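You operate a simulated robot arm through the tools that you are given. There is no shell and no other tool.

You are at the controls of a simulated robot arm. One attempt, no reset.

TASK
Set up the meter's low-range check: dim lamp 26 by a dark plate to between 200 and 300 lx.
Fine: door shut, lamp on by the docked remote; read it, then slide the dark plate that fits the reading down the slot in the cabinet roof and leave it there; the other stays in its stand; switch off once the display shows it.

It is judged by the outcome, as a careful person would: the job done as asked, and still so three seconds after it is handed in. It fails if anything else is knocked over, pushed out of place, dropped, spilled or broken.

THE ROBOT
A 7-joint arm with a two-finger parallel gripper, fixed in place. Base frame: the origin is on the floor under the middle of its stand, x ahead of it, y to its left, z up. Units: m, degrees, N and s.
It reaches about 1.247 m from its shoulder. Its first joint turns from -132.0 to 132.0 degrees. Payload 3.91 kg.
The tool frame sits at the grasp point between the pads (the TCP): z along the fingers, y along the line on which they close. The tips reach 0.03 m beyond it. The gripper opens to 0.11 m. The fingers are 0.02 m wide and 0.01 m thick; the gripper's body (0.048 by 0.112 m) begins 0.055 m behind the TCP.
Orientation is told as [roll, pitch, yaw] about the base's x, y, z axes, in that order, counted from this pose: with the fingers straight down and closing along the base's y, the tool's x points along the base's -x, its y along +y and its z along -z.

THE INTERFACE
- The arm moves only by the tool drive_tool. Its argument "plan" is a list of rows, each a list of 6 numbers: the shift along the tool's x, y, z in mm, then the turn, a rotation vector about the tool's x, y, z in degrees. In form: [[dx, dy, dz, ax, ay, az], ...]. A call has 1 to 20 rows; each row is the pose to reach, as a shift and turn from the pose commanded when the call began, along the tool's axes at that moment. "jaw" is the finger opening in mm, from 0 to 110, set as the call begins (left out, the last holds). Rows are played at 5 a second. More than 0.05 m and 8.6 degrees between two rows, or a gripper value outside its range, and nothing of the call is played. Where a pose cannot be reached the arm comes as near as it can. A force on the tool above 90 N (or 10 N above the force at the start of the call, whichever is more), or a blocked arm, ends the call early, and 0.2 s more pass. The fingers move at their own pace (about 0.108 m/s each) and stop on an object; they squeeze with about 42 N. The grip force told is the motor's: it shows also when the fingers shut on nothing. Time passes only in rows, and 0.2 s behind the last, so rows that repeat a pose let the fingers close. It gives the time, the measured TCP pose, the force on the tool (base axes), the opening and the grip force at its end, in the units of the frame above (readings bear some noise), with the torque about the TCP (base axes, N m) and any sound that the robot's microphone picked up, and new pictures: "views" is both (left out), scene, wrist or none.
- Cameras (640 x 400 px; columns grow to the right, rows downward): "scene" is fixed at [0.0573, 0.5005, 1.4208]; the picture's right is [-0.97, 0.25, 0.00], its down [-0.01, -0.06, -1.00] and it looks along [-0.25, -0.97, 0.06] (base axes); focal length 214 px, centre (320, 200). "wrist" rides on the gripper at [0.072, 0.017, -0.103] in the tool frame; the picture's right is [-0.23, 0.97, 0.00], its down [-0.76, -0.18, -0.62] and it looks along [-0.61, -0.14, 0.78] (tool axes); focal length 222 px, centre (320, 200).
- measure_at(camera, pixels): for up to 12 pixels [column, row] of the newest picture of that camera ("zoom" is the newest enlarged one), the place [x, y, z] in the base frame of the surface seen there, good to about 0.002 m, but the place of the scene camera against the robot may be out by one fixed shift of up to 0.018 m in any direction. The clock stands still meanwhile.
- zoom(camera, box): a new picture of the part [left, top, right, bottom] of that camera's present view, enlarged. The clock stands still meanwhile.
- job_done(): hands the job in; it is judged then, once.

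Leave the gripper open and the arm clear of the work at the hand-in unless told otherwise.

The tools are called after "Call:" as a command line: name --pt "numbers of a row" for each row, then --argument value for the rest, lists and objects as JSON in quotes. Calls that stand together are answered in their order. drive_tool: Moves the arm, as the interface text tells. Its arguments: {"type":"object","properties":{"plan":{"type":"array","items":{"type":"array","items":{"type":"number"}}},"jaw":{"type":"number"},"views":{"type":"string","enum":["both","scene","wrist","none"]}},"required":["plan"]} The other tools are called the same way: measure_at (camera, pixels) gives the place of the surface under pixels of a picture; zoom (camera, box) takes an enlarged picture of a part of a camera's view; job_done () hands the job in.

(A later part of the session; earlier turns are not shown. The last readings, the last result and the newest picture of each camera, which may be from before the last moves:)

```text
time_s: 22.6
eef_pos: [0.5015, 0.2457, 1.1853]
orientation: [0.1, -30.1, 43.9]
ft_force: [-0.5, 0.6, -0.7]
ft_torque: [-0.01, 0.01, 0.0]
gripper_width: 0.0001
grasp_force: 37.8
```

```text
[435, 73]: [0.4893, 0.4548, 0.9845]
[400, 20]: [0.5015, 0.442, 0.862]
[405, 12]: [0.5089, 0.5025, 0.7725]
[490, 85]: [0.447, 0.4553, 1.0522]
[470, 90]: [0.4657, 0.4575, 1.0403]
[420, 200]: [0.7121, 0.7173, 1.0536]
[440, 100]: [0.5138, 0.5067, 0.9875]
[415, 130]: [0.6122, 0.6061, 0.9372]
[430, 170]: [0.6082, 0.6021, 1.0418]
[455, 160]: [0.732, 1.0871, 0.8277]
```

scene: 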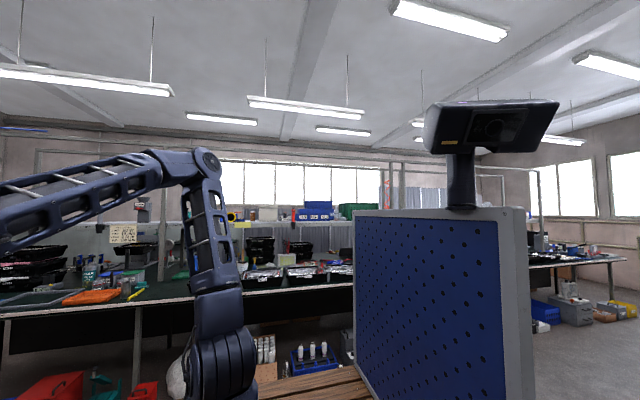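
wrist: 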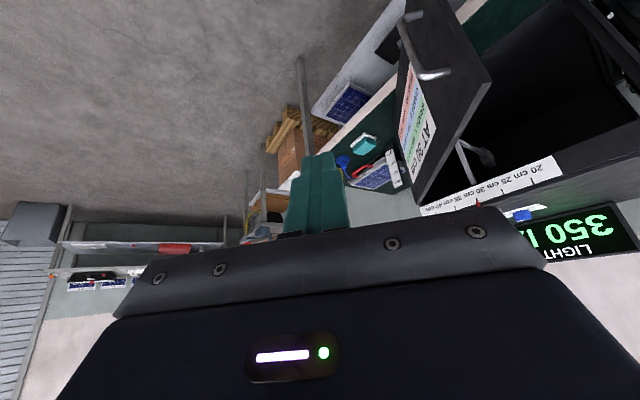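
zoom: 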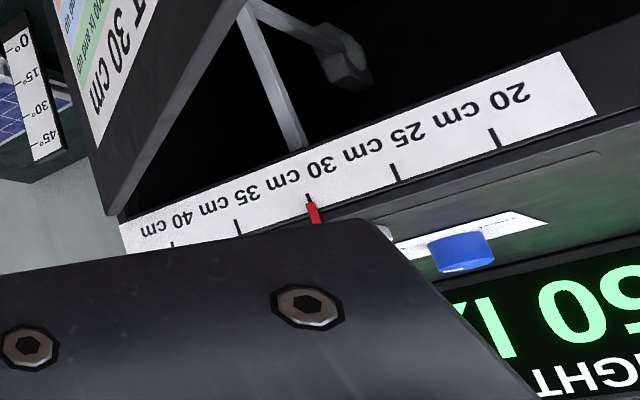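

The pointer is at the 30 cm mark, and the chart is only for grading. Now I'll move to the outer side of the door at about (0.60, 0.44, 1.10), tilted 40° and facing it.

Call:
drive_tool --pt "-22.6 12 29.5 -3.45 -1.6 -4.9" --pt "-45 24 59 -6.9 -3.2 -9.8" --pt "-67.7 36 88.4 -10.4 -4.85 -14.8" --pt "-90.3 48 118 -13.8 -6.5 -19.7" --pt "-113 60 147 -17.3 -8.1 -24.6" --pt "-135.4 71.7 176.7 -20.7 -9.7 -29.5" --views "both"

```text
time_s: 24.0
eef_pos: [0.4891, 0.306, 1.1803]
orientation: [-0.4, -40.2, 78.2]
ft_force: [-0.4, -0.5, -0.3]
ft_torque: [0.02, 0.02, 0.01]
gripper_width: 0.0001
grasp_force: 37.2
out of reach, approached as far as the arm can: row 3, 4, 5, 6
```

scene: 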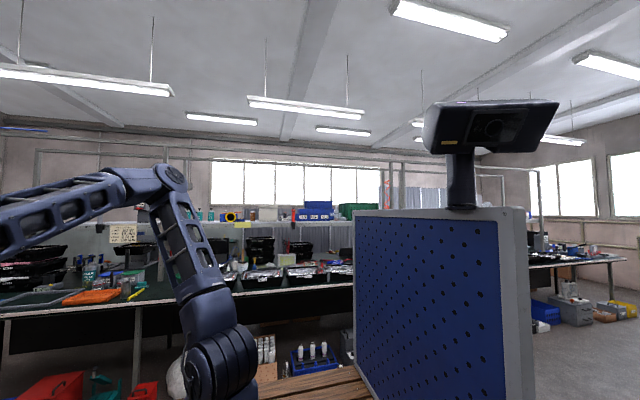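
wrist: 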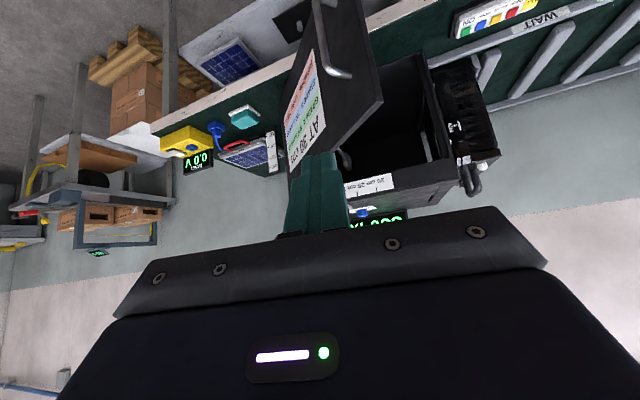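

It stopped again at a radius of about 0.58 m. I'll test whether it's a wrist limit by a plain +y shift (0.12 m) at this height, well above the door top.

Call:
drive_tool --pt "-29.9 8.2 25.3 0 0 0" --pt "-59.8 16.3 50.5 0 0 0" --pt "-89.7 24.5 75.8 0 0 0" --views "scene"

```text
time_s: 24.8
eef_pos: [0.4364, 0.3458, 1.1994]
orientation: [-0.5, -40.4, 79.5]
ft_force: [0.1, 0.6, -0.2]
ft_torque: [-0.02, 0.0, -0.01]
gripper_width: 0.0001
grasp_force: 38.2
out of reach, approached as far as the arm can: row 1, 2, 3
```

scene: 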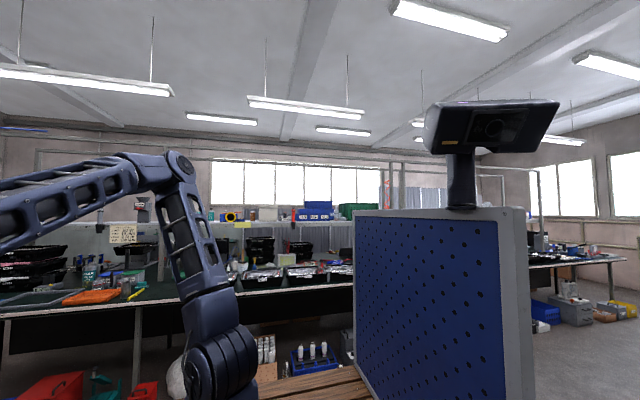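

It slid along a constant-radius circle, so extension is blocked in this wrist posture. I'll swing the gripper yaw in line with the arm (about 38°) and then try extending.

Call:
drive_tool --pt "0 0 0 5.3 0 6.3" --pt "0 0 0 10.6 0 12.5" --pt "0 0 0 15.9 0 18.8" --pt "0 0 0 21.2 0 25" --pt "0 0 0 26.5 0 31.3" --views "none"

Call:
drive_tool --pt "-30 0 26 0 0 0" --pt "-60 0 52 0 0 0" --pt "-90 0 78 0 0 0" --views "both"

```text
time_s: 26.0
eef_pos: [0.436, 0.3423, 1.1959]
orientation: [0.0, -40.3, 38.8]
ft_force: [0.7, -0.2, -0.8]
ft_torque: [0.02, 0.02, 0.02]
gripper_width: 0.0
grasp_force: 37.5
```

```text
time_s: 26.8
eef_pos: [0.5259, 0.4149, 1.1924]
orientation: [-0.1, -40.2, 38.8]
ft_force: [0.0, -1.2, 0.3]
ft_torque: [0.01, 0.01, 0.04]
gripper_width: 0.0003
grasp_force: 37.6
```

scene: 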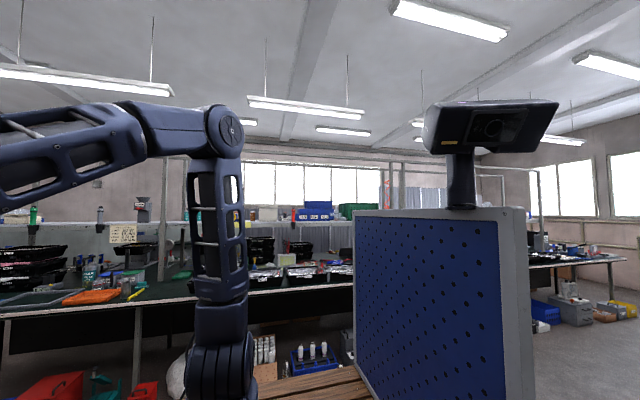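
wrist: 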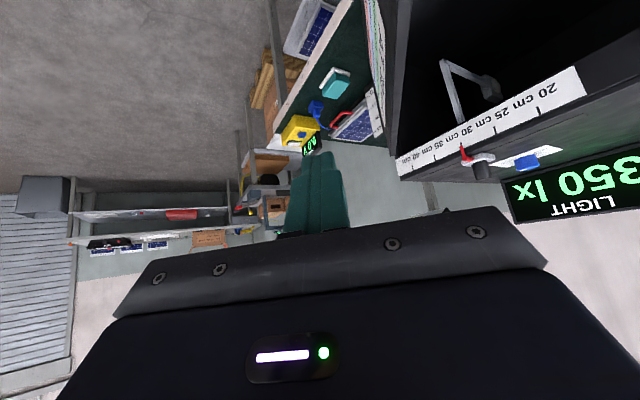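

In line with the arm, extension works. Now at (0.526, 0.415, 1.192) on the door's outer side. I'll descend to (0.60, 0.48, 1.09) with yaw about 60°.

Call:
drive_tool --pt "-2.8 0.9 35.1 -3.4 0 -4" --pt "-5.6 1.8 70.2 -6.8 0 -8" --pt "-8.4 2.8 105.3 -10.2 0 -12" --pt "-11.2 3.7 140.4 -13.6 0 -16" --views "both"

```text
time_s: 28.0
eef_pos: [0.4015, 0.5991, 1.0936]
orientation: [0.0, -40.4, 78.5]
ft_force: [-0.2, -0.8, 1.1]
ft_torque: [0.0, 0.0, 0.0]
gripper_width: 0.0
grasp_force: 37.9
stopped in row 4: the arm was blocked; the commanded pose is now the measured one
```

scene: 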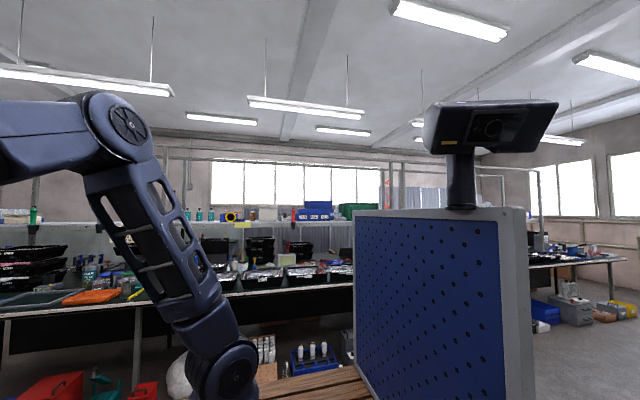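
wrist: 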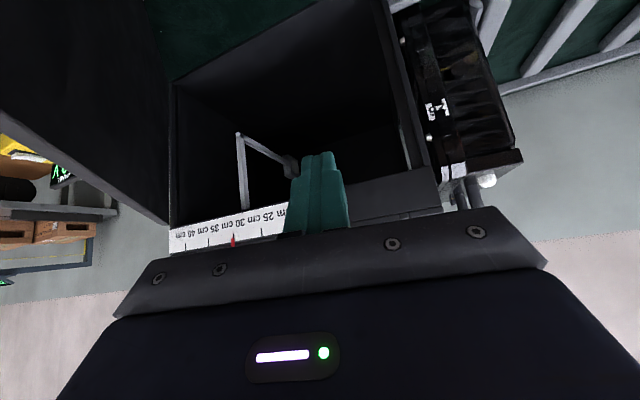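

The arm ended at (0.40, 0.60, 1.09), yaw 78°, which isn't where I sent it, and it reports being blocked. Before moving again I'll check what it may have touched: the door's state and the surroundings.

Call:
zoom --camera "wrist" --box '[0, 0, 320, 260]'

Call:
measure_at --camera "wrist" --pixels '[[165, 215], [120, 150], [60, 100], [20, 60], [150, 60], [5, 130], [130, 205], [400, 160], [230, 240], [270, 150], [470, 130], [30, 190]]'

Call:
zoom --camera "scene" --box '[0, 60, 320, 400]'

```text
1.54 times, centred on (160, 130) of wrist
```

zoom: 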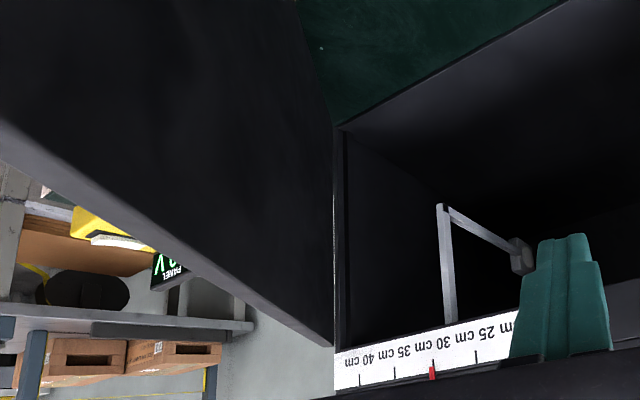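

```text
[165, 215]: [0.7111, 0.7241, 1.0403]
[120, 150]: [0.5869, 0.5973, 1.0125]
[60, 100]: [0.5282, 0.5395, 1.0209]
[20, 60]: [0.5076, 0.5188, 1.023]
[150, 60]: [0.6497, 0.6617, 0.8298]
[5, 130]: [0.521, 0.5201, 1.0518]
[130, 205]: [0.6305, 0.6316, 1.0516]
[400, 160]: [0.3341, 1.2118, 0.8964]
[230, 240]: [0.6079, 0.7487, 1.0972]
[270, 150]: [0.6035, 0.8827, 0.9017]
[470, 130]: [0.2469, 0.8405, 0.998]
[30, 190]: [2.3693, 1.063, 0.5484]
```

```text
1.18 times, centred on (160, 230) of scene
```

zoom: 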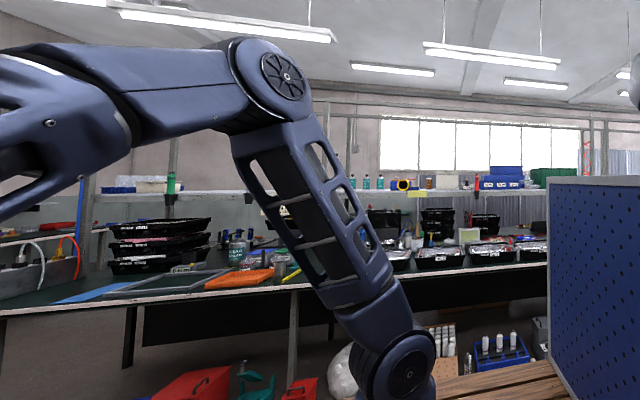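

The door still sits on the same line and nothing seems touched; the tip passed just above its top. The solver swung the base when the wrist ran into its limit. I'll keep yaw near the arm's azimuth from now on. First I'll rise and back off from here.

Call:
drive_tool --pt "-15 -2.5 -36.5 0 0 0" --pt "-30 -5 -73 0 0 0" --pt "-45 -7.5 -109.5 0 0 0" --pt "-60 -10 -146 0 0 0" --views "none"

```text
time_s: 29.0
eef_pos: [0.4048, 0.5492, 1.2455]
orientation: [0.1, -40.2, 78.3]
ft_force: [-1.5, -0.1, -0.4]
ft_torque: [0.02, -0.06, -0.04]
gripper_width: 0.0003
grasp_force: 38.0
```

Clear at z=1.245. Turning yaw back to about 38° in place.

Call:
drive_tool --pt "0 0 0 5.2 0 6.1" --pt "0 0 0 10.3 0 12.2" --pt "0 0 0 15.5 0 18.4" --pt "0 0 0 20.6 0 24.5" --pt "0 0 0 25.8 0 30.6" --views "none"

```text
time_s: 30.2
eef_pos: [0.4046, 0.5508, 1.2433]
orientation: [0.1, -40.2, 38.0]
ft_force: [0.6, -0.3, 0.0]
ft_torque: [0.01, 0.04, 0.02]
gripper_width: 0.0
grasp_force: 38.3
```

Next, shift sideways to about (0.60, 0.42, 1.20), still above the door's height.

Call:
drive_tool --pt "-4.4 -31.8 11.2 0 0 0" --pt "-8.7 -63.6 22.3 0 0 0" --pt "-13.1 -95.4 33.5 0 0 0" --pt "-17.4 -127 44.6 0 0 0" --pt "-21.8 -159 55.8 0 0 0" --pt "-26.1 -190.7 67 0 0 0" --pt "-30.5 -222.5 78.1 0 0 0" --views "both"

```text
time_s: 31.8
eef_pos: [0.5955, 0.4227, 1.2011]
orientation: [-0.1, -40.2, 38.3]
ft_force: [-0.9, -0.2, 0.3]
ft_torque: [-0.05, -0.02, 0.0]
gripper_width: 0.0001
grasp_force: 37.7
```

scene: 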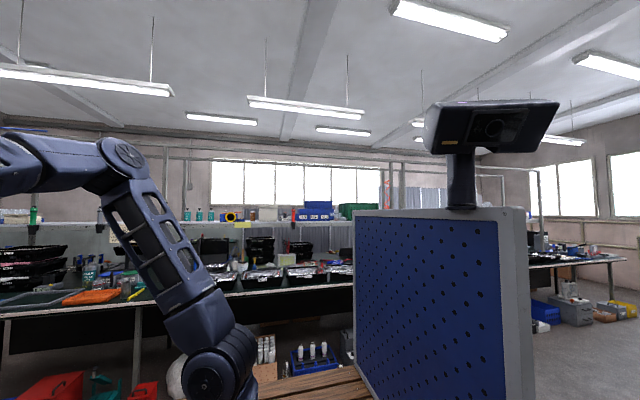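
wrist: 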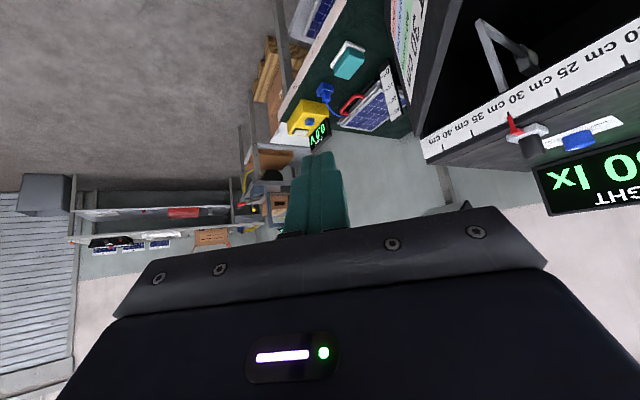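

Reached. Now lowering to (0.60, 0.46, 1.045), beside the door's outer face. Tips will be about 3 cm below the door top, with the gripper body above it.

Call:
drive_tool --pt "16 5.2 27.3 0 0 0" --pt "32 10.5 54.5 0 0 0" --pt "48 15.7 81.8 0 0 0" --pt "64 21 109 0 0 0" --pt "80.5 26.2 136.3 0 0 0" --views "wrist"

```text
time_s: 33.0
eef_pos: [0.6012, 0.4588, 1.0477]
orientation: [0.0, -40.3, 38.1]
ft_force: [0.5, 0.1, 0.8]
ft_torque: [0.02, 0.0, 0.02]
gripper_width: 0.0
grasp_force: 38.2
```

wrist: 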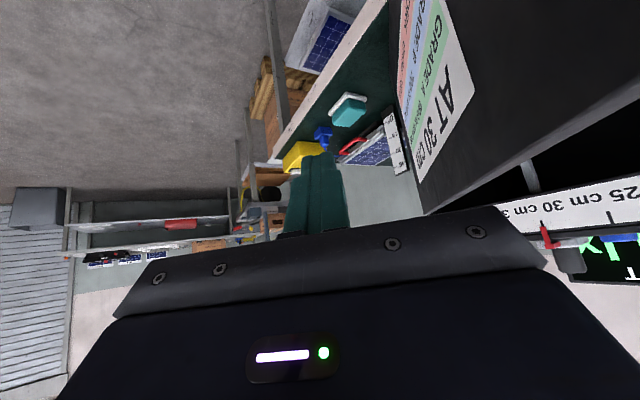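

In place beside the door. Now I'll push its outer face sideways, following its arc (hinge near (0.738, 0.731)), for the first part of the swing.

Call:
drive_tool --pt "-4.2 33.8 3.5 0 0 0" --pt "-8.4 67.9 7.1 0 0 0" --pt "-6.6 87.5 5.6 0 0 0" --pt "-4.3 120.3 3.7 0 0 0" --pt "-5 156.1 4.2 0 0 0" --views "both"

```text
time_s: 34.2
eef_pos: [0.5113, 0.5849, 1.0486]
orientation: [0.0, -40.2, 38.1]
ft_force: [-0.3, -0.2, 0.0]
ft_torque: [0.03, 0.06, 0.04]
gripper_width: 0.0001
grasp_force: 37.8
```

scene: 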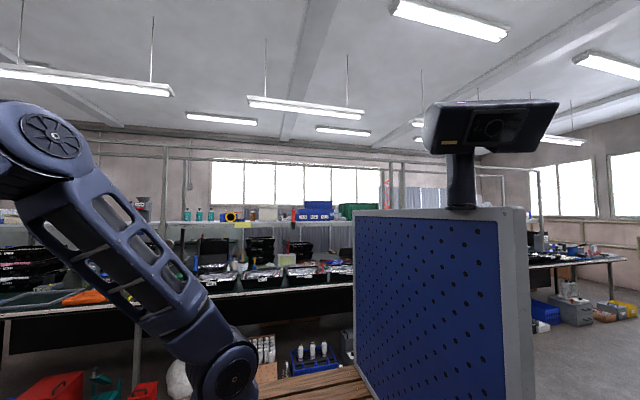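
wrist: 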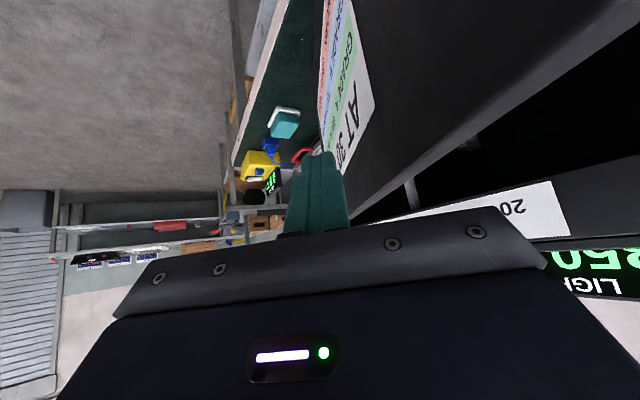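

The door is swinging shut without force. Continuing the arc, turning the gripper slightly along with it.

Call:
drive_tool --pt "-4.1 36.6 3.5 -1.9 0 -2.3" --pt "-10.9 69 9.3 -3.9 0 -4.6" --pt "-20.2 97.5 17.2 -5.8 0 -6.9" --views "wrist"

```text
time_s: 35.0
eef_pos: [0.4712, 0.678, 1.0496]
orientation: [0.2, -40.3, 47.2]
ft_force: [-0.6, -0.2, -0.2]
ft_torque: [0.02, 0.0, 0.04]
gripper_width: 0.0
grasp_force: 37.9
```

wrist: 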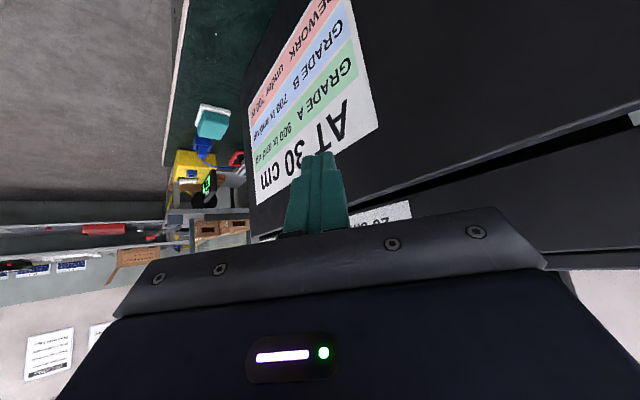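

Nearly closed. I'll push on along +y in small steps until it seats.

Call:
drive_tool --pt "-5.6 6.8 4.7 0 0 0" --pt "-11.2 13.6 9.5 0 0 0" --pt "-14 17 11.9 0 0 0" --pt "-16.8 20.4 14.2 0 0 0" --views "wrist"

```text
time_s: 36.0
eef_pos: [0.4707, 0.7078, 1.0476]
orientation: [0.1, -40.2, 47.2]
ft_force: [-0.2, 0.4, 0.6]
ft_torque: [0.02, -0.01, 0.02]
gripper_width: 0.0
grasp_force: 37.6
```

wrist: 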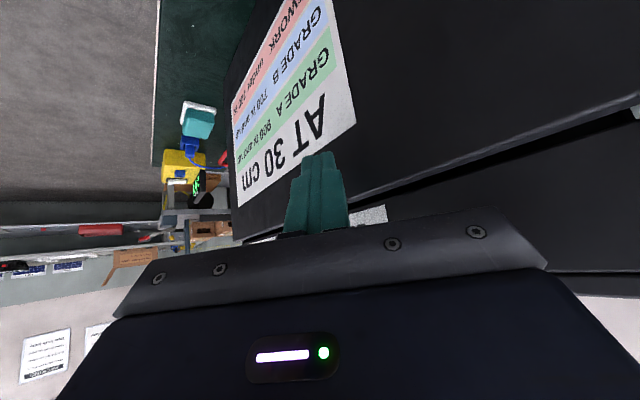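

No force yet. I'll measure the door plane to see how far it still has to go.

Call:
measure_at --camera "wrist" --pixels '[[450, 60], [360, 100], [280, 170], [400, 170], [560, 100], [600, 60], [300, 60], [520, 180], [600, 160]]'

```text
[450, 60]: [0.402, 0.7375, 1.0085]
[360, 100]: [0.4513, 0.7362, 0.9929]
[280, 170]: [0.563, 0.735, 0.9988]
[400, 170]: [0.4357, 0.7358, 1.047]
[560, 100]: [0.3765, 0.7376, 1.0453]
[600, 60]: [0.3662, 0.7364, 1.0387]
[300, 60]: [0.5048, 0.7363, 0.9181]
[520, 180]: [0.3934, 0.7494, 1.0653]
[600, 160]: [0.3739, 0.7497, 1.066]
```

The door face lies at y≈0.736 along its whole width, parallel to the frame. I'll press a little more to confirm that it seats.

Call:
drive_tool --pt "-2.2 2.7 1.9 0 0 0" --pt "-4.5 5.4 3.8 0 0 0" --pt "-6.7 8.2 5.7 0 0 0" --views "wrist"

```text
time_s: 36.8
eef_pos: [0.4723, 0.7126, 1.0471]
orientation: [-0.5, -39.9, 47.2]
ft_force: [-16.2, -52.1, 23.9]
ft_torque: [-0.26, 0.01, -0.19]
gripper_width: 0.0
grasp_force: 37.6
stopped in row 3: the force on the tool passed its limit at 103 N (the readings are from after the stop); the commanded pose is now the measured one
```

wrist: 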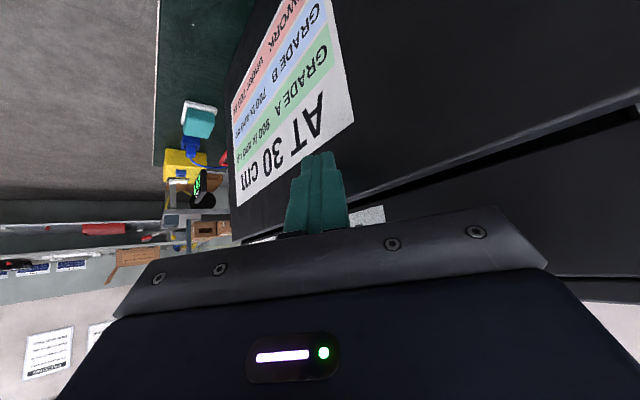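

It hit a firm stop, so the door is shut. Backing off gently along −y, then up.

Call:
drive_tool --pt "11 -13.6 -9.5 0 0 0" --pt "33.6 -40.8 -28.5 0 0 0" --pt "9.3 -40.8 -57.1 0 0 0" --pt "-15 -40.8 -85.7 0 0 0" --pt "-39.2 -40.8 -114.3 0 0 0" --pt "-63.4 -40.8 -142.9 0 0 0" --views "wrist"

```text
time_s: 38.1
eef_pos: [0.471, 0.6577, 1.1985]
orientation: [-0.4, -39.8, 47.2]
ft_force: [1.0, 0.6, 0.2]
ft_torque: [-0.02, 0.04, -0.01]
gripper_width: 0.0002
grasp_force: 37.7
```

wrist: 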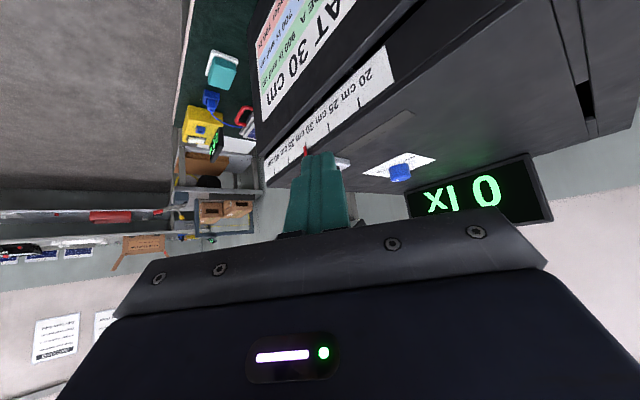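

The display now reads 0 lx with the door shut. The plate slot shows at right, around (585,110). I'll zoom and measure it while in view.

Call:
zoom --camera "wrist" --box '[480, 0, 640, 180]'

Call:
measure_at --camera "wrist" --pixels '[[588, 120], [592, 135], [580, 85], [560, 20], [600, 100], [540, 100], [550, 0], [575, 60], [605, 130], [500, 140]]'

```text
2.22 times, centred on (560, 90) of wrist
```

zoom: 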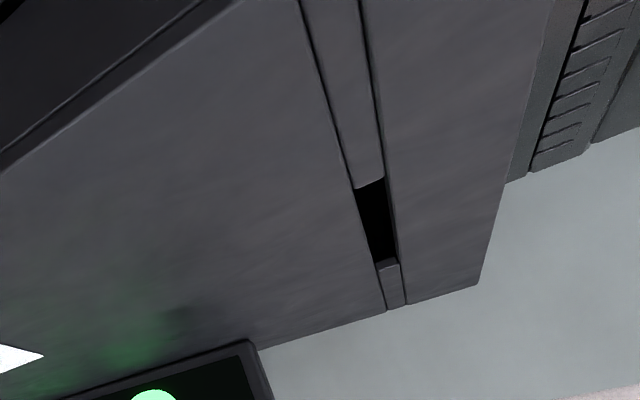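

```text
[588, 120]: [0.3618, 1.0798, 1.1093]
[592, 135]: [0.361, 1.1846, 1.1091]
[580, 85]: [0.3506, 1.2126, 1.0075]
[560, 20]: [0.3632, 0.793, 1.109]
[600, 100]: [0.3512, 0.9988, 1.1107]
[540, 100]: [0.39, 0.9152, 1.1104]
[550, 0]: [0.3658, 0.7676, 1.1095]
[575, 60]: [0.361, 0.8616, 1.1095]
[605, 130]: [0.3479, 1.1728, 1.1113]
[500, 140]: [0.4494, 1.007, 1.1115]
```

The slot is a through opening in a shallow groove along y at x≈0.36. I'll measure its edges more finely on this zoom.

Call:
measure_at --camera "zoom" --pixels '[[345, 185], [365, 176], [380, 172], [390, 172], [388, 268], [372, 262], [400, 257], [385, 300], [360, 195], [392, 250], [335, 100], [368, 100]]'

Call:
zoom --camera "wrist" --box '[555, 60, 615, 140]'

```text
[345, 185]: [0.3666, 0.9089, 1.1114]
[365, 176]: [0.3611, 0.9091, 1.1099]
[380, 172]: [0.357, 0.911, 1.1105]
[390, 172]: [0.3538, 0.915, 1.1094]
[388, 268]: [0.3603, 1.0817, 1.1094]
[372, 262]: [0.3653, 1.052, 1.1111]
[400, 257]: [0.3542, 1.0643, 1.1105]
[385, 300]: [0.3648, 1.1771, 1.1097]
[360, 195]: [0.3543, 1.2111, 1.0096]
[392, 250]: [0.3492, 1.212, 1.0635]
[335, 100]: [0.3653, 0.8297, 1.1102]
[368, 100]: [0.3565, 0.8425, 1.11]
```

```text
5.00 times, centred on (585, 100) of wrist
```

zoom: 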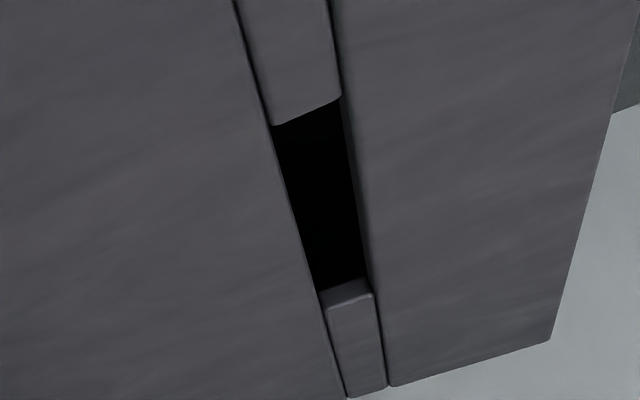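

Slot: x≈0.356–0.366, y≈0.912–1.075, roof z≈1.11. Now to the docked remote: moving to a viewpoint above it, around (0.22, 0.58, 1.05), away from the cabinet front.

Call:
drive_tool --pt "33.7 16.4 -4 -2 1.2 -2.9" --pt "67.4 32.8 -8 -4 2.45 -5.8" --pt "101 49.2 -12 -6 3.7 -8.7" --pt "134.9 65.6 -16 -8 4.9 -11.6" --pt "168.6 82 -20 -10 6.1 -14.4" --pt "202.3 98.4 -24 -12 7.35 -17.3" --pt "236 114.8 -28 -14 8.6 -20.2" --pt "269.7 131.2 -32.1 -16 9.8 -23.1" --views "both"

```text
time_s: 40.0
eef_pos: [0.2185, 0.5777, 1.0487]
orientation: [-0.4, -29.7, 75.3]
ft_force: [0.3, 0.1, 0.0]
ft_torque: [0.02, 0.0, 0.03]
gripper_width: 0.0
grasp_force: 37.7
```

scene: 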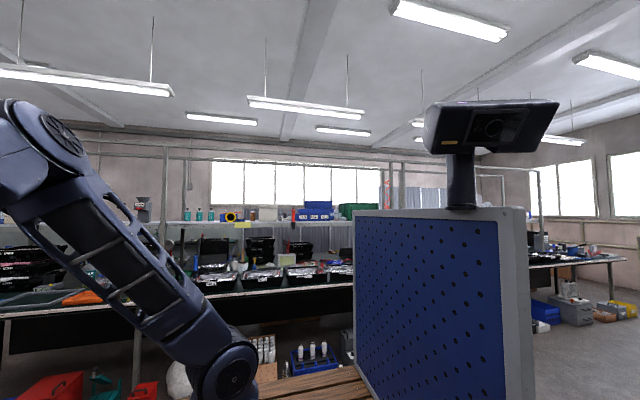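
wrist: 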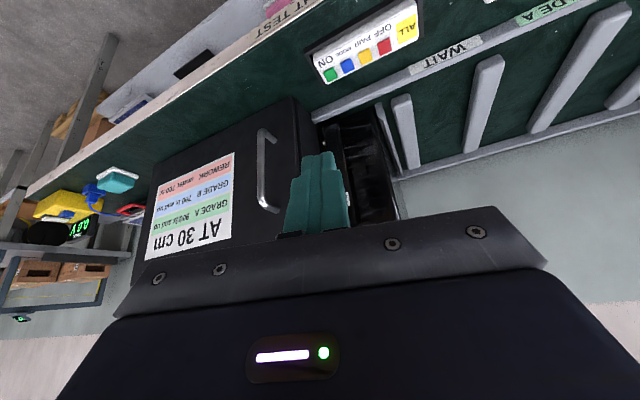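

The remote is in clear view at (365,45): ON green at (330,75), then MODE, PAIR, and OFF red at (384,46). Measuring the buttons.

Call:
zoom --camera "wrist" --box '[300, 0, 430, 100]'

Call:
measure_at --camera "wrist" --pixels '[[330, 75], [347, 65], [365, 56], [384, 46], [405, 35], [340, 73], [325, 62], [320, 60], [314, 95], [395, 55], [330, 70], [330, 80]]'

```text
4.00 times, centred on (365, 50) of wrist
```

zoom: 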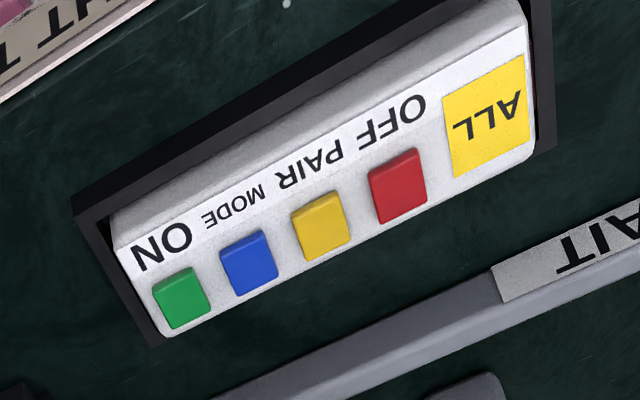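

```text
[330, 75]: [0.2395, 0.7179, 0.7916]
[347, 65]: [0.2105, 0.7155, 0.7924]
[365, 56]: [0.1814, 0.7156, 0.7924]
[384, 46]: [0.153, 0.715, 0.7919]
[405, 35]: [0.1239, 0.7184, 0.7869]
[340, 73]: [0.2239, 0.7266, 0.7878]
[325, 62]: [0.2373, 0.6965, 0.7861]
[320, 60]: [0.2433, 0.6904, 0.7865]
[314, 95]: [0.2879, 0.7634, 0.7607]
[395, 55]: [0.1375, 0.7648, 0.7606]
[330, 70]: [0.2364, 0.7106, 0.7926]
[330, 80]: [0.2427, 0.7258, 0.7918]
```

Buttons: ON at (0.2395, 0.717, 0.792), OFF at (0.153, 0.715, 0.792), spacing 29 mm. The closed tips are 20 mm wide, so that fits. I'll move to hover about 3 cm above ON.

Call:
drive_tool --pt "-2.7 2.1 33.7 0 0 0" --pt "-5.4 4.3 67.4 0 0 0" --pt "-8 6.4 101 0 0 0" --pt "-10.7 8.5 134.9 0 0 0" --pt "-13.4 10.6 168.6 0 0 0" --pt "-16.1 12.8 202.3 0 0 0" --pt "-18.8 14.9 236 0 0 0" --views "both"

```text
time_s: 41.5
eef_pos: [0.2427, 0.7129, 0.8508]
orientation: [-0.2, -29.6, 75.2]
ft_force: [0.3, 0.1, 0.9]
ft_torque: [-0.02, -0.02, 0.03]
gripper_width: 0.0
grasp_force: 38.0
```

scene: 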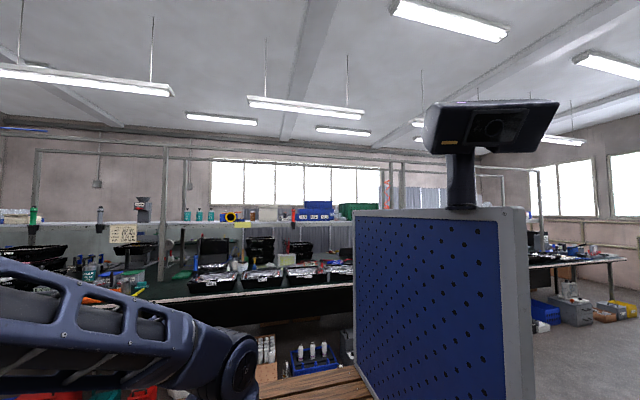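
wrist: 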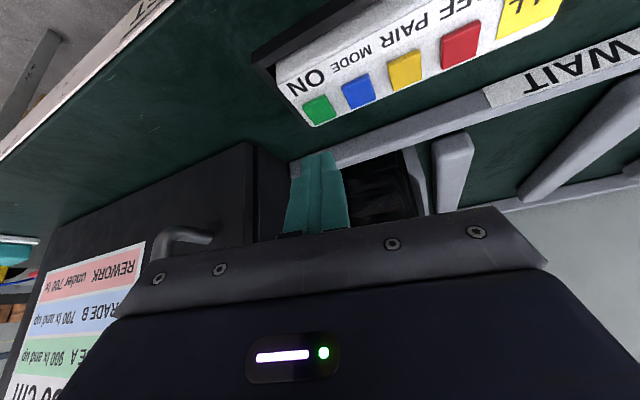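

Hovering. Checking the ON button's place again at (319,108) from close up, plus the fingertips.

Call:
measure_at --camera "wrist" --pixels '[[319, 108], [358, 91], [405, 68], [460, 44], [318, 160], [305, 185], [330, 165], [312, 100], [327, 116]]'

Call:
zoom --camera "wrist" --box '[260, 60, 420, 240]'

```text
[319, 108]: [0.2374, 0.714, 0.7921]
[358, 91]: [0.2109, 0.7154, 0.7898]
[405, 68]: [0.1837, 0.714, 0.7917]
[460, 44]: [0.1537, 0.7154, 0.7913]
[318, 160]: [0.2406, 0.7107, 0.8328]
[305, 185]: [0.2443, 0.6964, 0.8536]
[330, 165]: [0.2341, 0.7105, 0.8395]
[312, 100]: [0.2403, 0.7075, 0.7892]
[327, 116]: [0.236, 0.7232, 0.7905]
```

```text
2.22 times, centred on (340, 150) of wrist
```

zoom: 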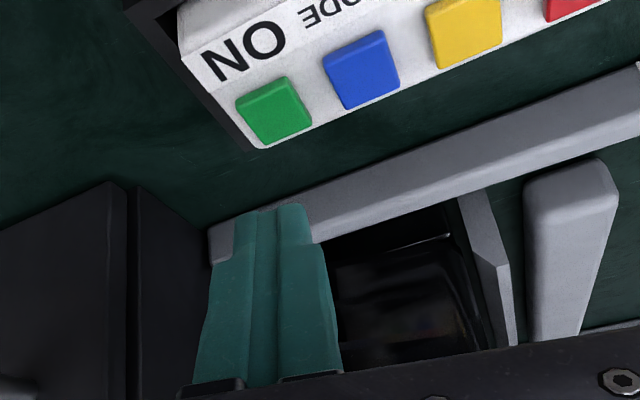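

The tip's lower edge is about 6 mm off in x. I'll correct it by (−6, −3) mm and go down until light contact.

Call:
drive_tool --pt "3.8 5 -2.2 0 0 0" --pt "11.2 5 10.8 0 0 0" --pt "15.2 5 17.8 0 0 0" --pt "16.7 5 20.4 0 0 0" --pt "17.7 5 22.1 0 0 0" --views "wrist"

```text
time_s: 42.8
eef_pos: [0.2376, 0.7065, 0.8228]
orientation: [-0.3, -29.6, 75.2]
ft_force: [0.7, 0.4, 1.2]
ft_torque: [0.0, -0.02, 0.04]
gripper_width: 0.0
grasp_force: 37.8
```

wrist: 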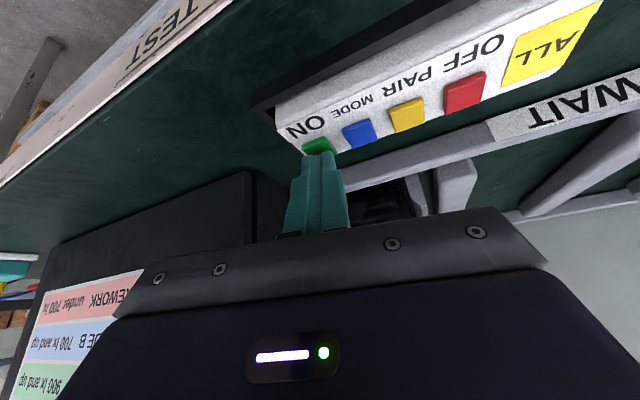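

The tip is right over the green button, just touching. Pressing down in small steps.

Call:
drive_tool --pt "1 0 1.7 0 0 0" --pt "2 0 3.5 0 0 0" --pt "3 0 5.2 0 0 0" --pt "3 0 5.2 0 0 0" --views "wrist"

```text
time_s: 43.8
eef_pos: [0.2377, 0.7067, 0.8169]
orientation: [-0.4, -29.6, 75.1]
ft_force: [-0.6, -0.8, 7.2]
ft_torque: [0.0, 0.0, -0.02]
gripper_width: 0.0
grasp_force: 37.3
heard: click
```

wrist: 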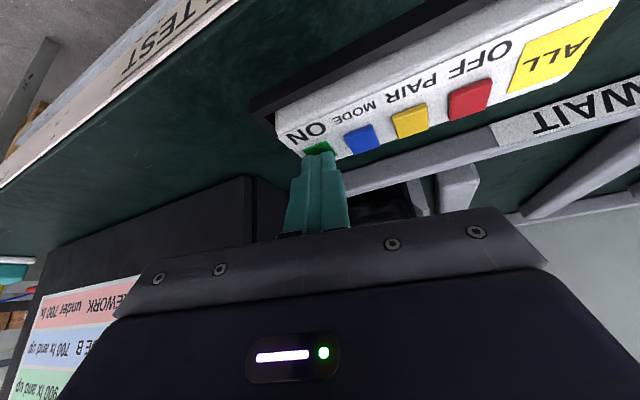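

A click was heard. Lifting straight off the button, then rising to a pose where I can read the display.

Call:
drive_tool --pt "-20 0 -34.7 0 0 0" --pt "-40 0 -69.5 0 0 0" --pt "-59.5 0 -104.2 0 0 0" --pt "-63.7 -2.1 -145.3 1.5 -1.1 2.1" --pt "-68 -4.2 -186.4 2.9 -2.2 4.2" --pt "-72.2 -6.2 -227.5 4.4 -3.3 6.3" --pt "-76.4 -8.3 -268.6 5.8 -4.4 8.4" --pt "-80.6 -10.4 -309.6 7.3 -5.5 10.6" --pt "-84.8 -12.5 -350.7 8.7 -6.6 12.7" --pt "-89 -14.5 -391.8 10.2 -7.7 14.8" --pt "-93.3 -16.6 -432.9 11.6 -8.8 16.9" --pt "-97.5 -18.7 -474 13.1 -9.9 19" --views "both"

```text
time_s: 46.4
eef_pos: [0.2161, 0.558, 1.2769]
orientation: [-0.3, -39.8, 52.1]
ft_force: [0.5, 0.7, 0.2]
ft_torque: [-0.03, 0.03, 0.01]
gripper_width: 0.0001
grasp_force: 37.5
```

scene: 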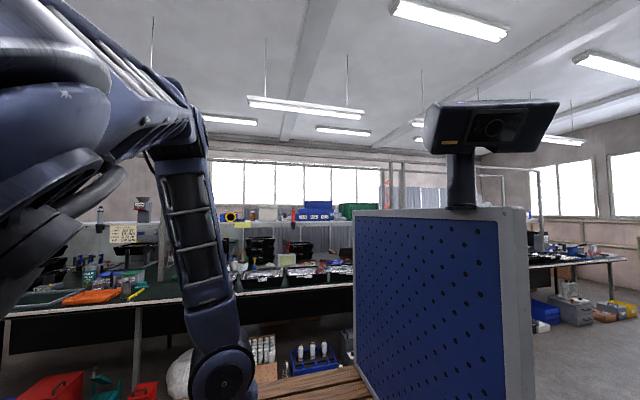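
wrist: 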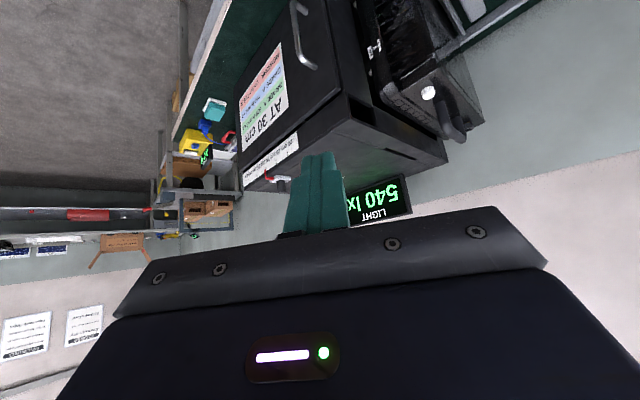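

The display seems to read "540 lx". Zooming to be sure.

Call:
zoom --camera "wrist" --box '[330, 160, 430, 235]'

Call:
drive_tool --pt "0 0 0 0 0 0" --pt "0 0 0 0 0 0" --pt "0 0 0 0 0 0" --pt "0 0 0 0 0 0" --pt "0 0 0 0 0 0" --pt "0 0 0 0 0 0" --pt "0 0 0 0 0 0" --pt "0 0 0 0 0 0" --pt "0 0 0 0 0 0" --pt "0 0 0 0 0 0" --views "wrist"

Call:
zoom --camera "wrist" --box '[330, 160, 430, 235]'

```text
5.33 times, centred on (380, 198) of wrist
```

zoom: 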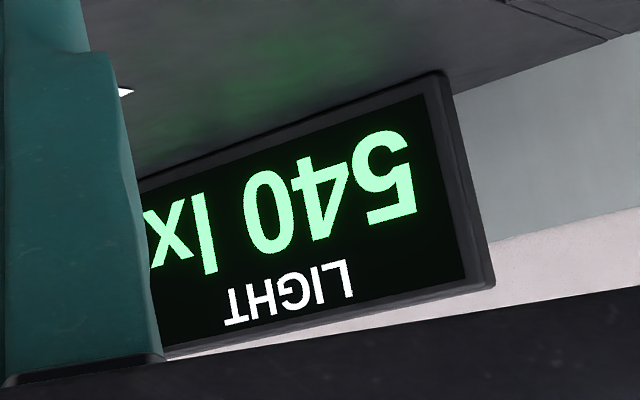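

```text
time_s: 48.5
eef_pos: [0.2145, 0.5584, 1.2778]
orientation: [-0.2, -39.9, 52.2]
ft_force: [0.1, 0.0, -0.1]
ft_torque: [-0.02, -0.01, 0.03]
gripper_width: 0.0002
grasp_force: 37.6
```

wrist: 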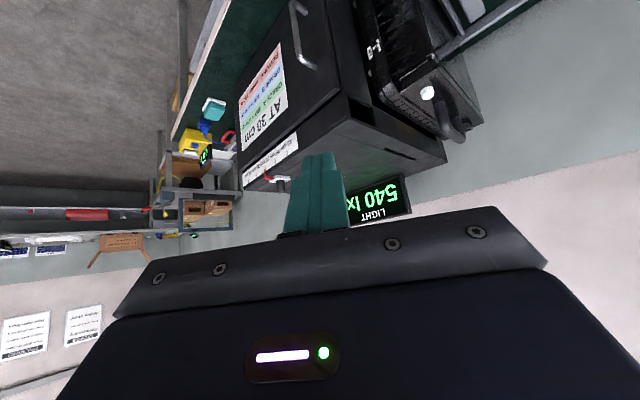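

```text
5.33 times, centred on (380, 198) of wrist
```

zoom: 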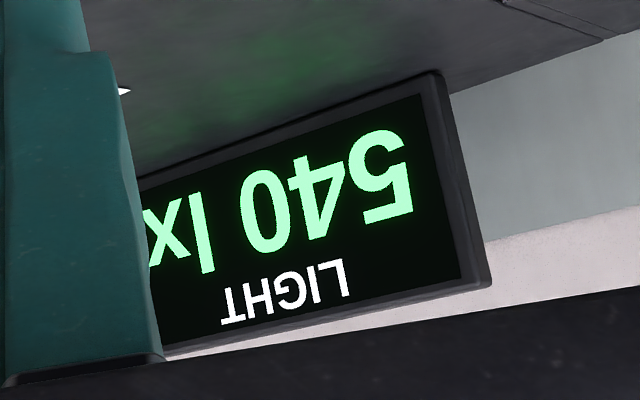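

Steady at 540 lx. 50 % gives 270 lx, which is inside 200–300, while 25 % would give 135. So the 50 % plate is the right one. Before fetching it I'll test, empty-handed and high above the roof, whether the arm can reach the insertion pose (fingers toward +y at the slot).

Call:
drive_tool --pt "-32.8 7 15.9 -1.4 -2.2 -1.2" --pt "-65.7 13.9 31.7 -2.8 -4.4 -2.3" --pt "-98.5 20.9 47.6 -4.1 -6.6 -3.5" --pt "-131 27.9 63.5 -5.5 -8.8 -4.7" --pt "-164 34.8 79.3 -6.9 -11.1 -5.8" --pt "-197 41.8 95.2 -8.3 -13.3 -7" --pt "-230 48.8 111 -9.6 -15.5 -8.2" --pt "-263 55.7 127 -11 -17.7 -9.3" --pt "-295.5 62.7 142.8 -12.4 -19.9 -10.5" --views "both"

```text
time_s: 50.5
eef_pos: [0.3604, 0.8473, 1.3552]
orientation: [-0.6, -59.8, 68.7]
ft_force: [-0.2, 0.0, 0.2]
ft_torque: [-0.03, 0.0, -0.01]
gripper_width: 0.0001
grasp_force: 38.3
```

scene: 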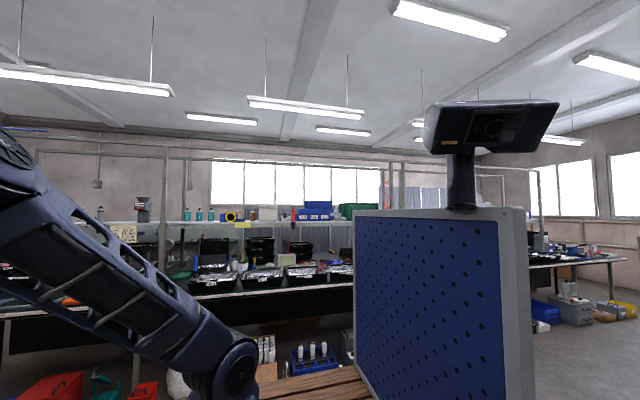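
wrist: 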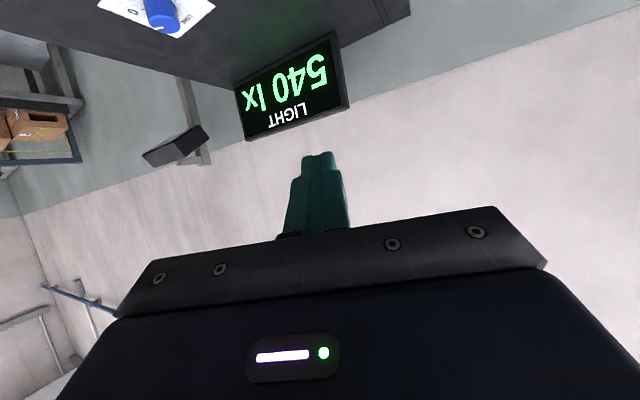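

Reached with yaw 68.7°. Now I'll turn to yaw 90° in place.

Call:
drive_tool --pt "0 0 0 -4.6 0 -2.7" --pt "0 0 0 -9.2 0 -5.4" --pt "0 0 0 -13.8 0 -8" --pt "0 0 0 -18.4 0 -10.7" --views "wrist"

```text
time_s: 51.5
eef_pos: [0.3606, 0.8468, 1.3563]
orientation: [-0.5, -59.8, 89.8]
ft_force: [-1.6, -0.2, 1.3]
ft_torque: [-0.03, -0.01, -0.04]
gripper_width: 0.0
grasp_force: 37.7
```

wrist: 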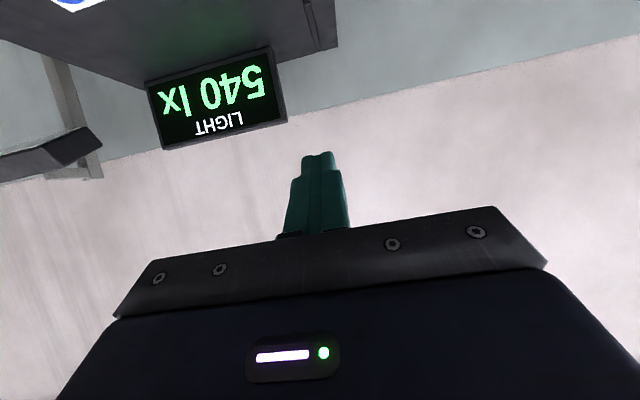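

Yaw 90° is reachable there. I'll test a bit further: +80 mm in y and down to z≈1.20, still clear of the roof at 1.11.

Call:
drive_tool --pt "22.3 0 36.1 0 0 0" --pt "44.7 0 72.3 0 0 0" --pt "67 0 108.5 0 0 0" --pt "89.4 0 144.6 0 0 0" --views "wrist"

```text
time_s: 52.5
eef_pos: [0.3634, 0.9306, 1.2067]
orientation: [-0.5, -59.6, 89.7]
ft_force: [0.0, -1.3, 0.6]
ft_torque: [-0.07, -0.03, -0.03]
gripper_width: 0.0
grasp_force: 37.6
```

wrist: 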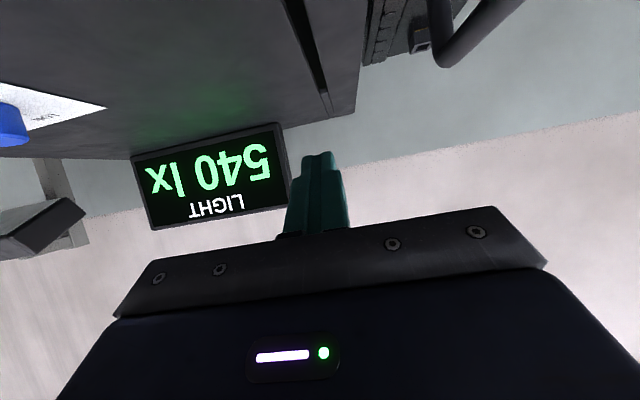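

The insertion pose is reachable. From here I get a close look at the slot at (310,60), so I'll measure its edges accurately.

Call:
zoom --camera "wrist" --box '[270, 0, 370, 125]'

Call:
measure_at --camera "wrist" --pixels '[[284, 8], [300, 8], [295, 30], [312, 30], [320, 90], [327, 88], [315, 80], [325, 100], [322, 98], [332, 98], [350, 100], [303, 50]]'

```text
3.20 times, centred on (320, 62) of wrist
```

zoom: 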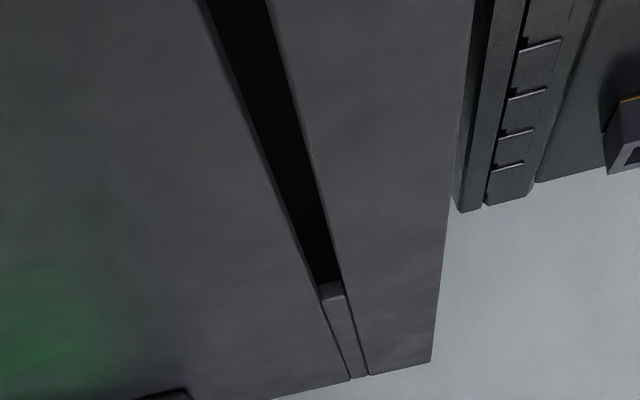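

```text
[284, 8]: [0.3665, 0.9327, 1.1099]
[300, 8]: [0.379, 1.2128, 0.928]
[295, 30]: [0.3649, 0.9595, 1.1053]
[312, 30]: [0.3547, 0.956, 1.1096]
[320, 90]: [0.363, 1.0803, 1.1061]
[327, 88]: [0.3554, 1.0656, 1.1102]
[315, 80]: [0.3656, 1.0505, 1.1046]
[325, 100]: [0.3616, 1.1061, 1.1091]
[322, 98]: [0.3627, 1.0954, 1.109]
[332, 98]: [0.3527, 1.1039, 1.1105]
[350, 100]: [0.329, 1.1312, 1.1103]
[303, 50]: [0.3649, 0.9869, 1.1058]
```

The slot centre is x≈0.3605, y≈0.912–1.078. Now to fetch the 50 % plate: rise off the roof, come back to (0.20, 0.60, 1.33).

Call:
drive_tool --pt "-23.9 0 -28.5 0 0 0" --pt "-47.8 0 -57 0 0 0" --pt "-71.6 0 -85.5 0 0 0" --pt "-95.5 0 -114 0 0 0" --pt "-75.6 19.8 -143 1.5 1.9 1.2" --pt "-55.7 39.5 -172 3 3.7 2.3" --pt "-35.7 59.3 -201 4.5 5.6 3.5" --pt "-15.8 79 -230 6 7.5 4.7" --pt "4.1 98.8 -259 7.4 9.3 5.8" --pt "24 118.5 -288 8.9 11.2 7" --pt "44 138 -317 10.4 13 8.1" --pt "63.9 158 -346 11.9 14.9 9.3" --jaw 50 --views "wrist"

```text
time_s: 55.1
eef_pos: [0.2029, 0.5977, 1.3252]
orientation: [-0.3, -44.6, 74.4]
ft_force: [0.2, 0.0, -0.7]
ft_torque: [0.01, 0.03, 0.0]
gripper_width: 0.0499
grasp_force: 0.1
```

wrist: 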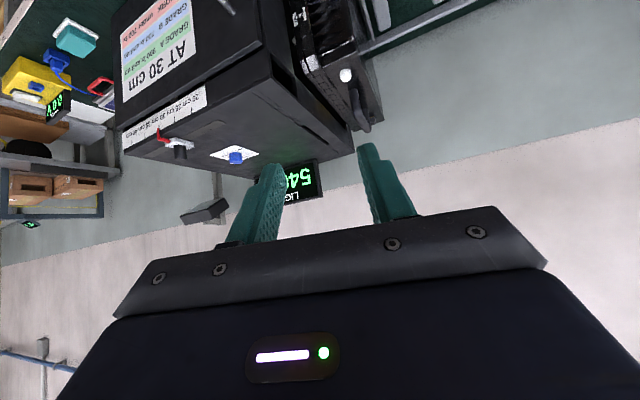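

The jaws are open 50 mm. Next I'll move to above the gap in front of the bench at (0.095, 0.585, 1.25), tilted 60° and facing +y.

Call:
zoom --camera "wrist" --box '[270, 0, 380, 90]'

Call:
drive_tool --pt "20.6 25.1 6 -2.8 -3.8 -2.2" --pt "41.2 50.2 12 -5.5 -7.7 -4.4" --pt "61.7 75.4 18 -8.3 -11.5 -6.5" --pt "82.3 100.5 24.2 -11.1 -15.3 -8.7" --views "both"

```text
4.44 times, centred on (325, 45) of wrist
```

zoom: 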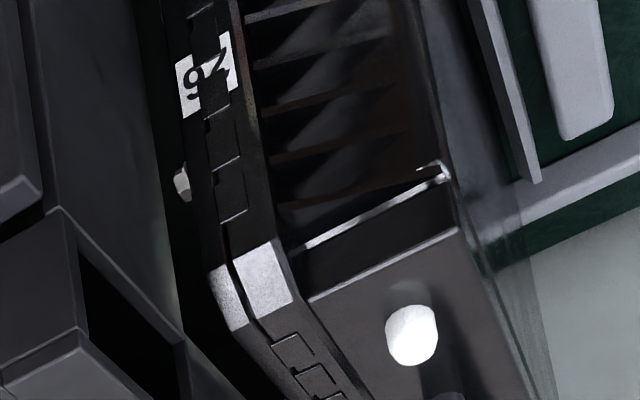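

```text
time_s: 56.1
eef_pos: [0.0969, 0.5832, 1.2486]
orientation: [-0.4, -60.1, 88.8]
ft_force: [0.5, 0.4, -0.4]
ft_torque: [0.01, 0.04, 0.03]
gripper_width: 0.0502
grasp_force: 0.1
```

scene: 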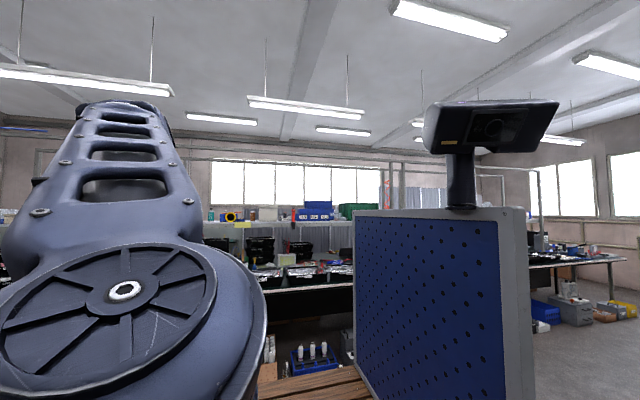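
wrist: 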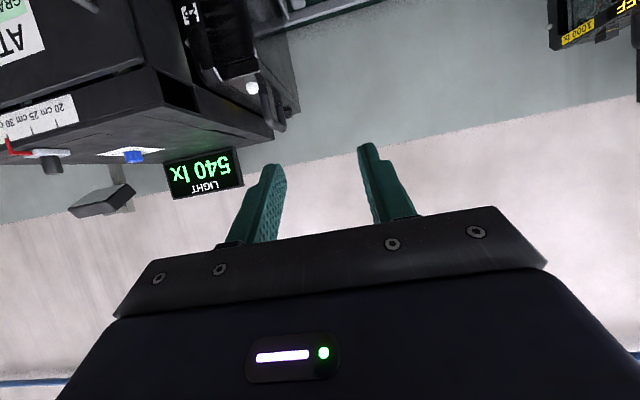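

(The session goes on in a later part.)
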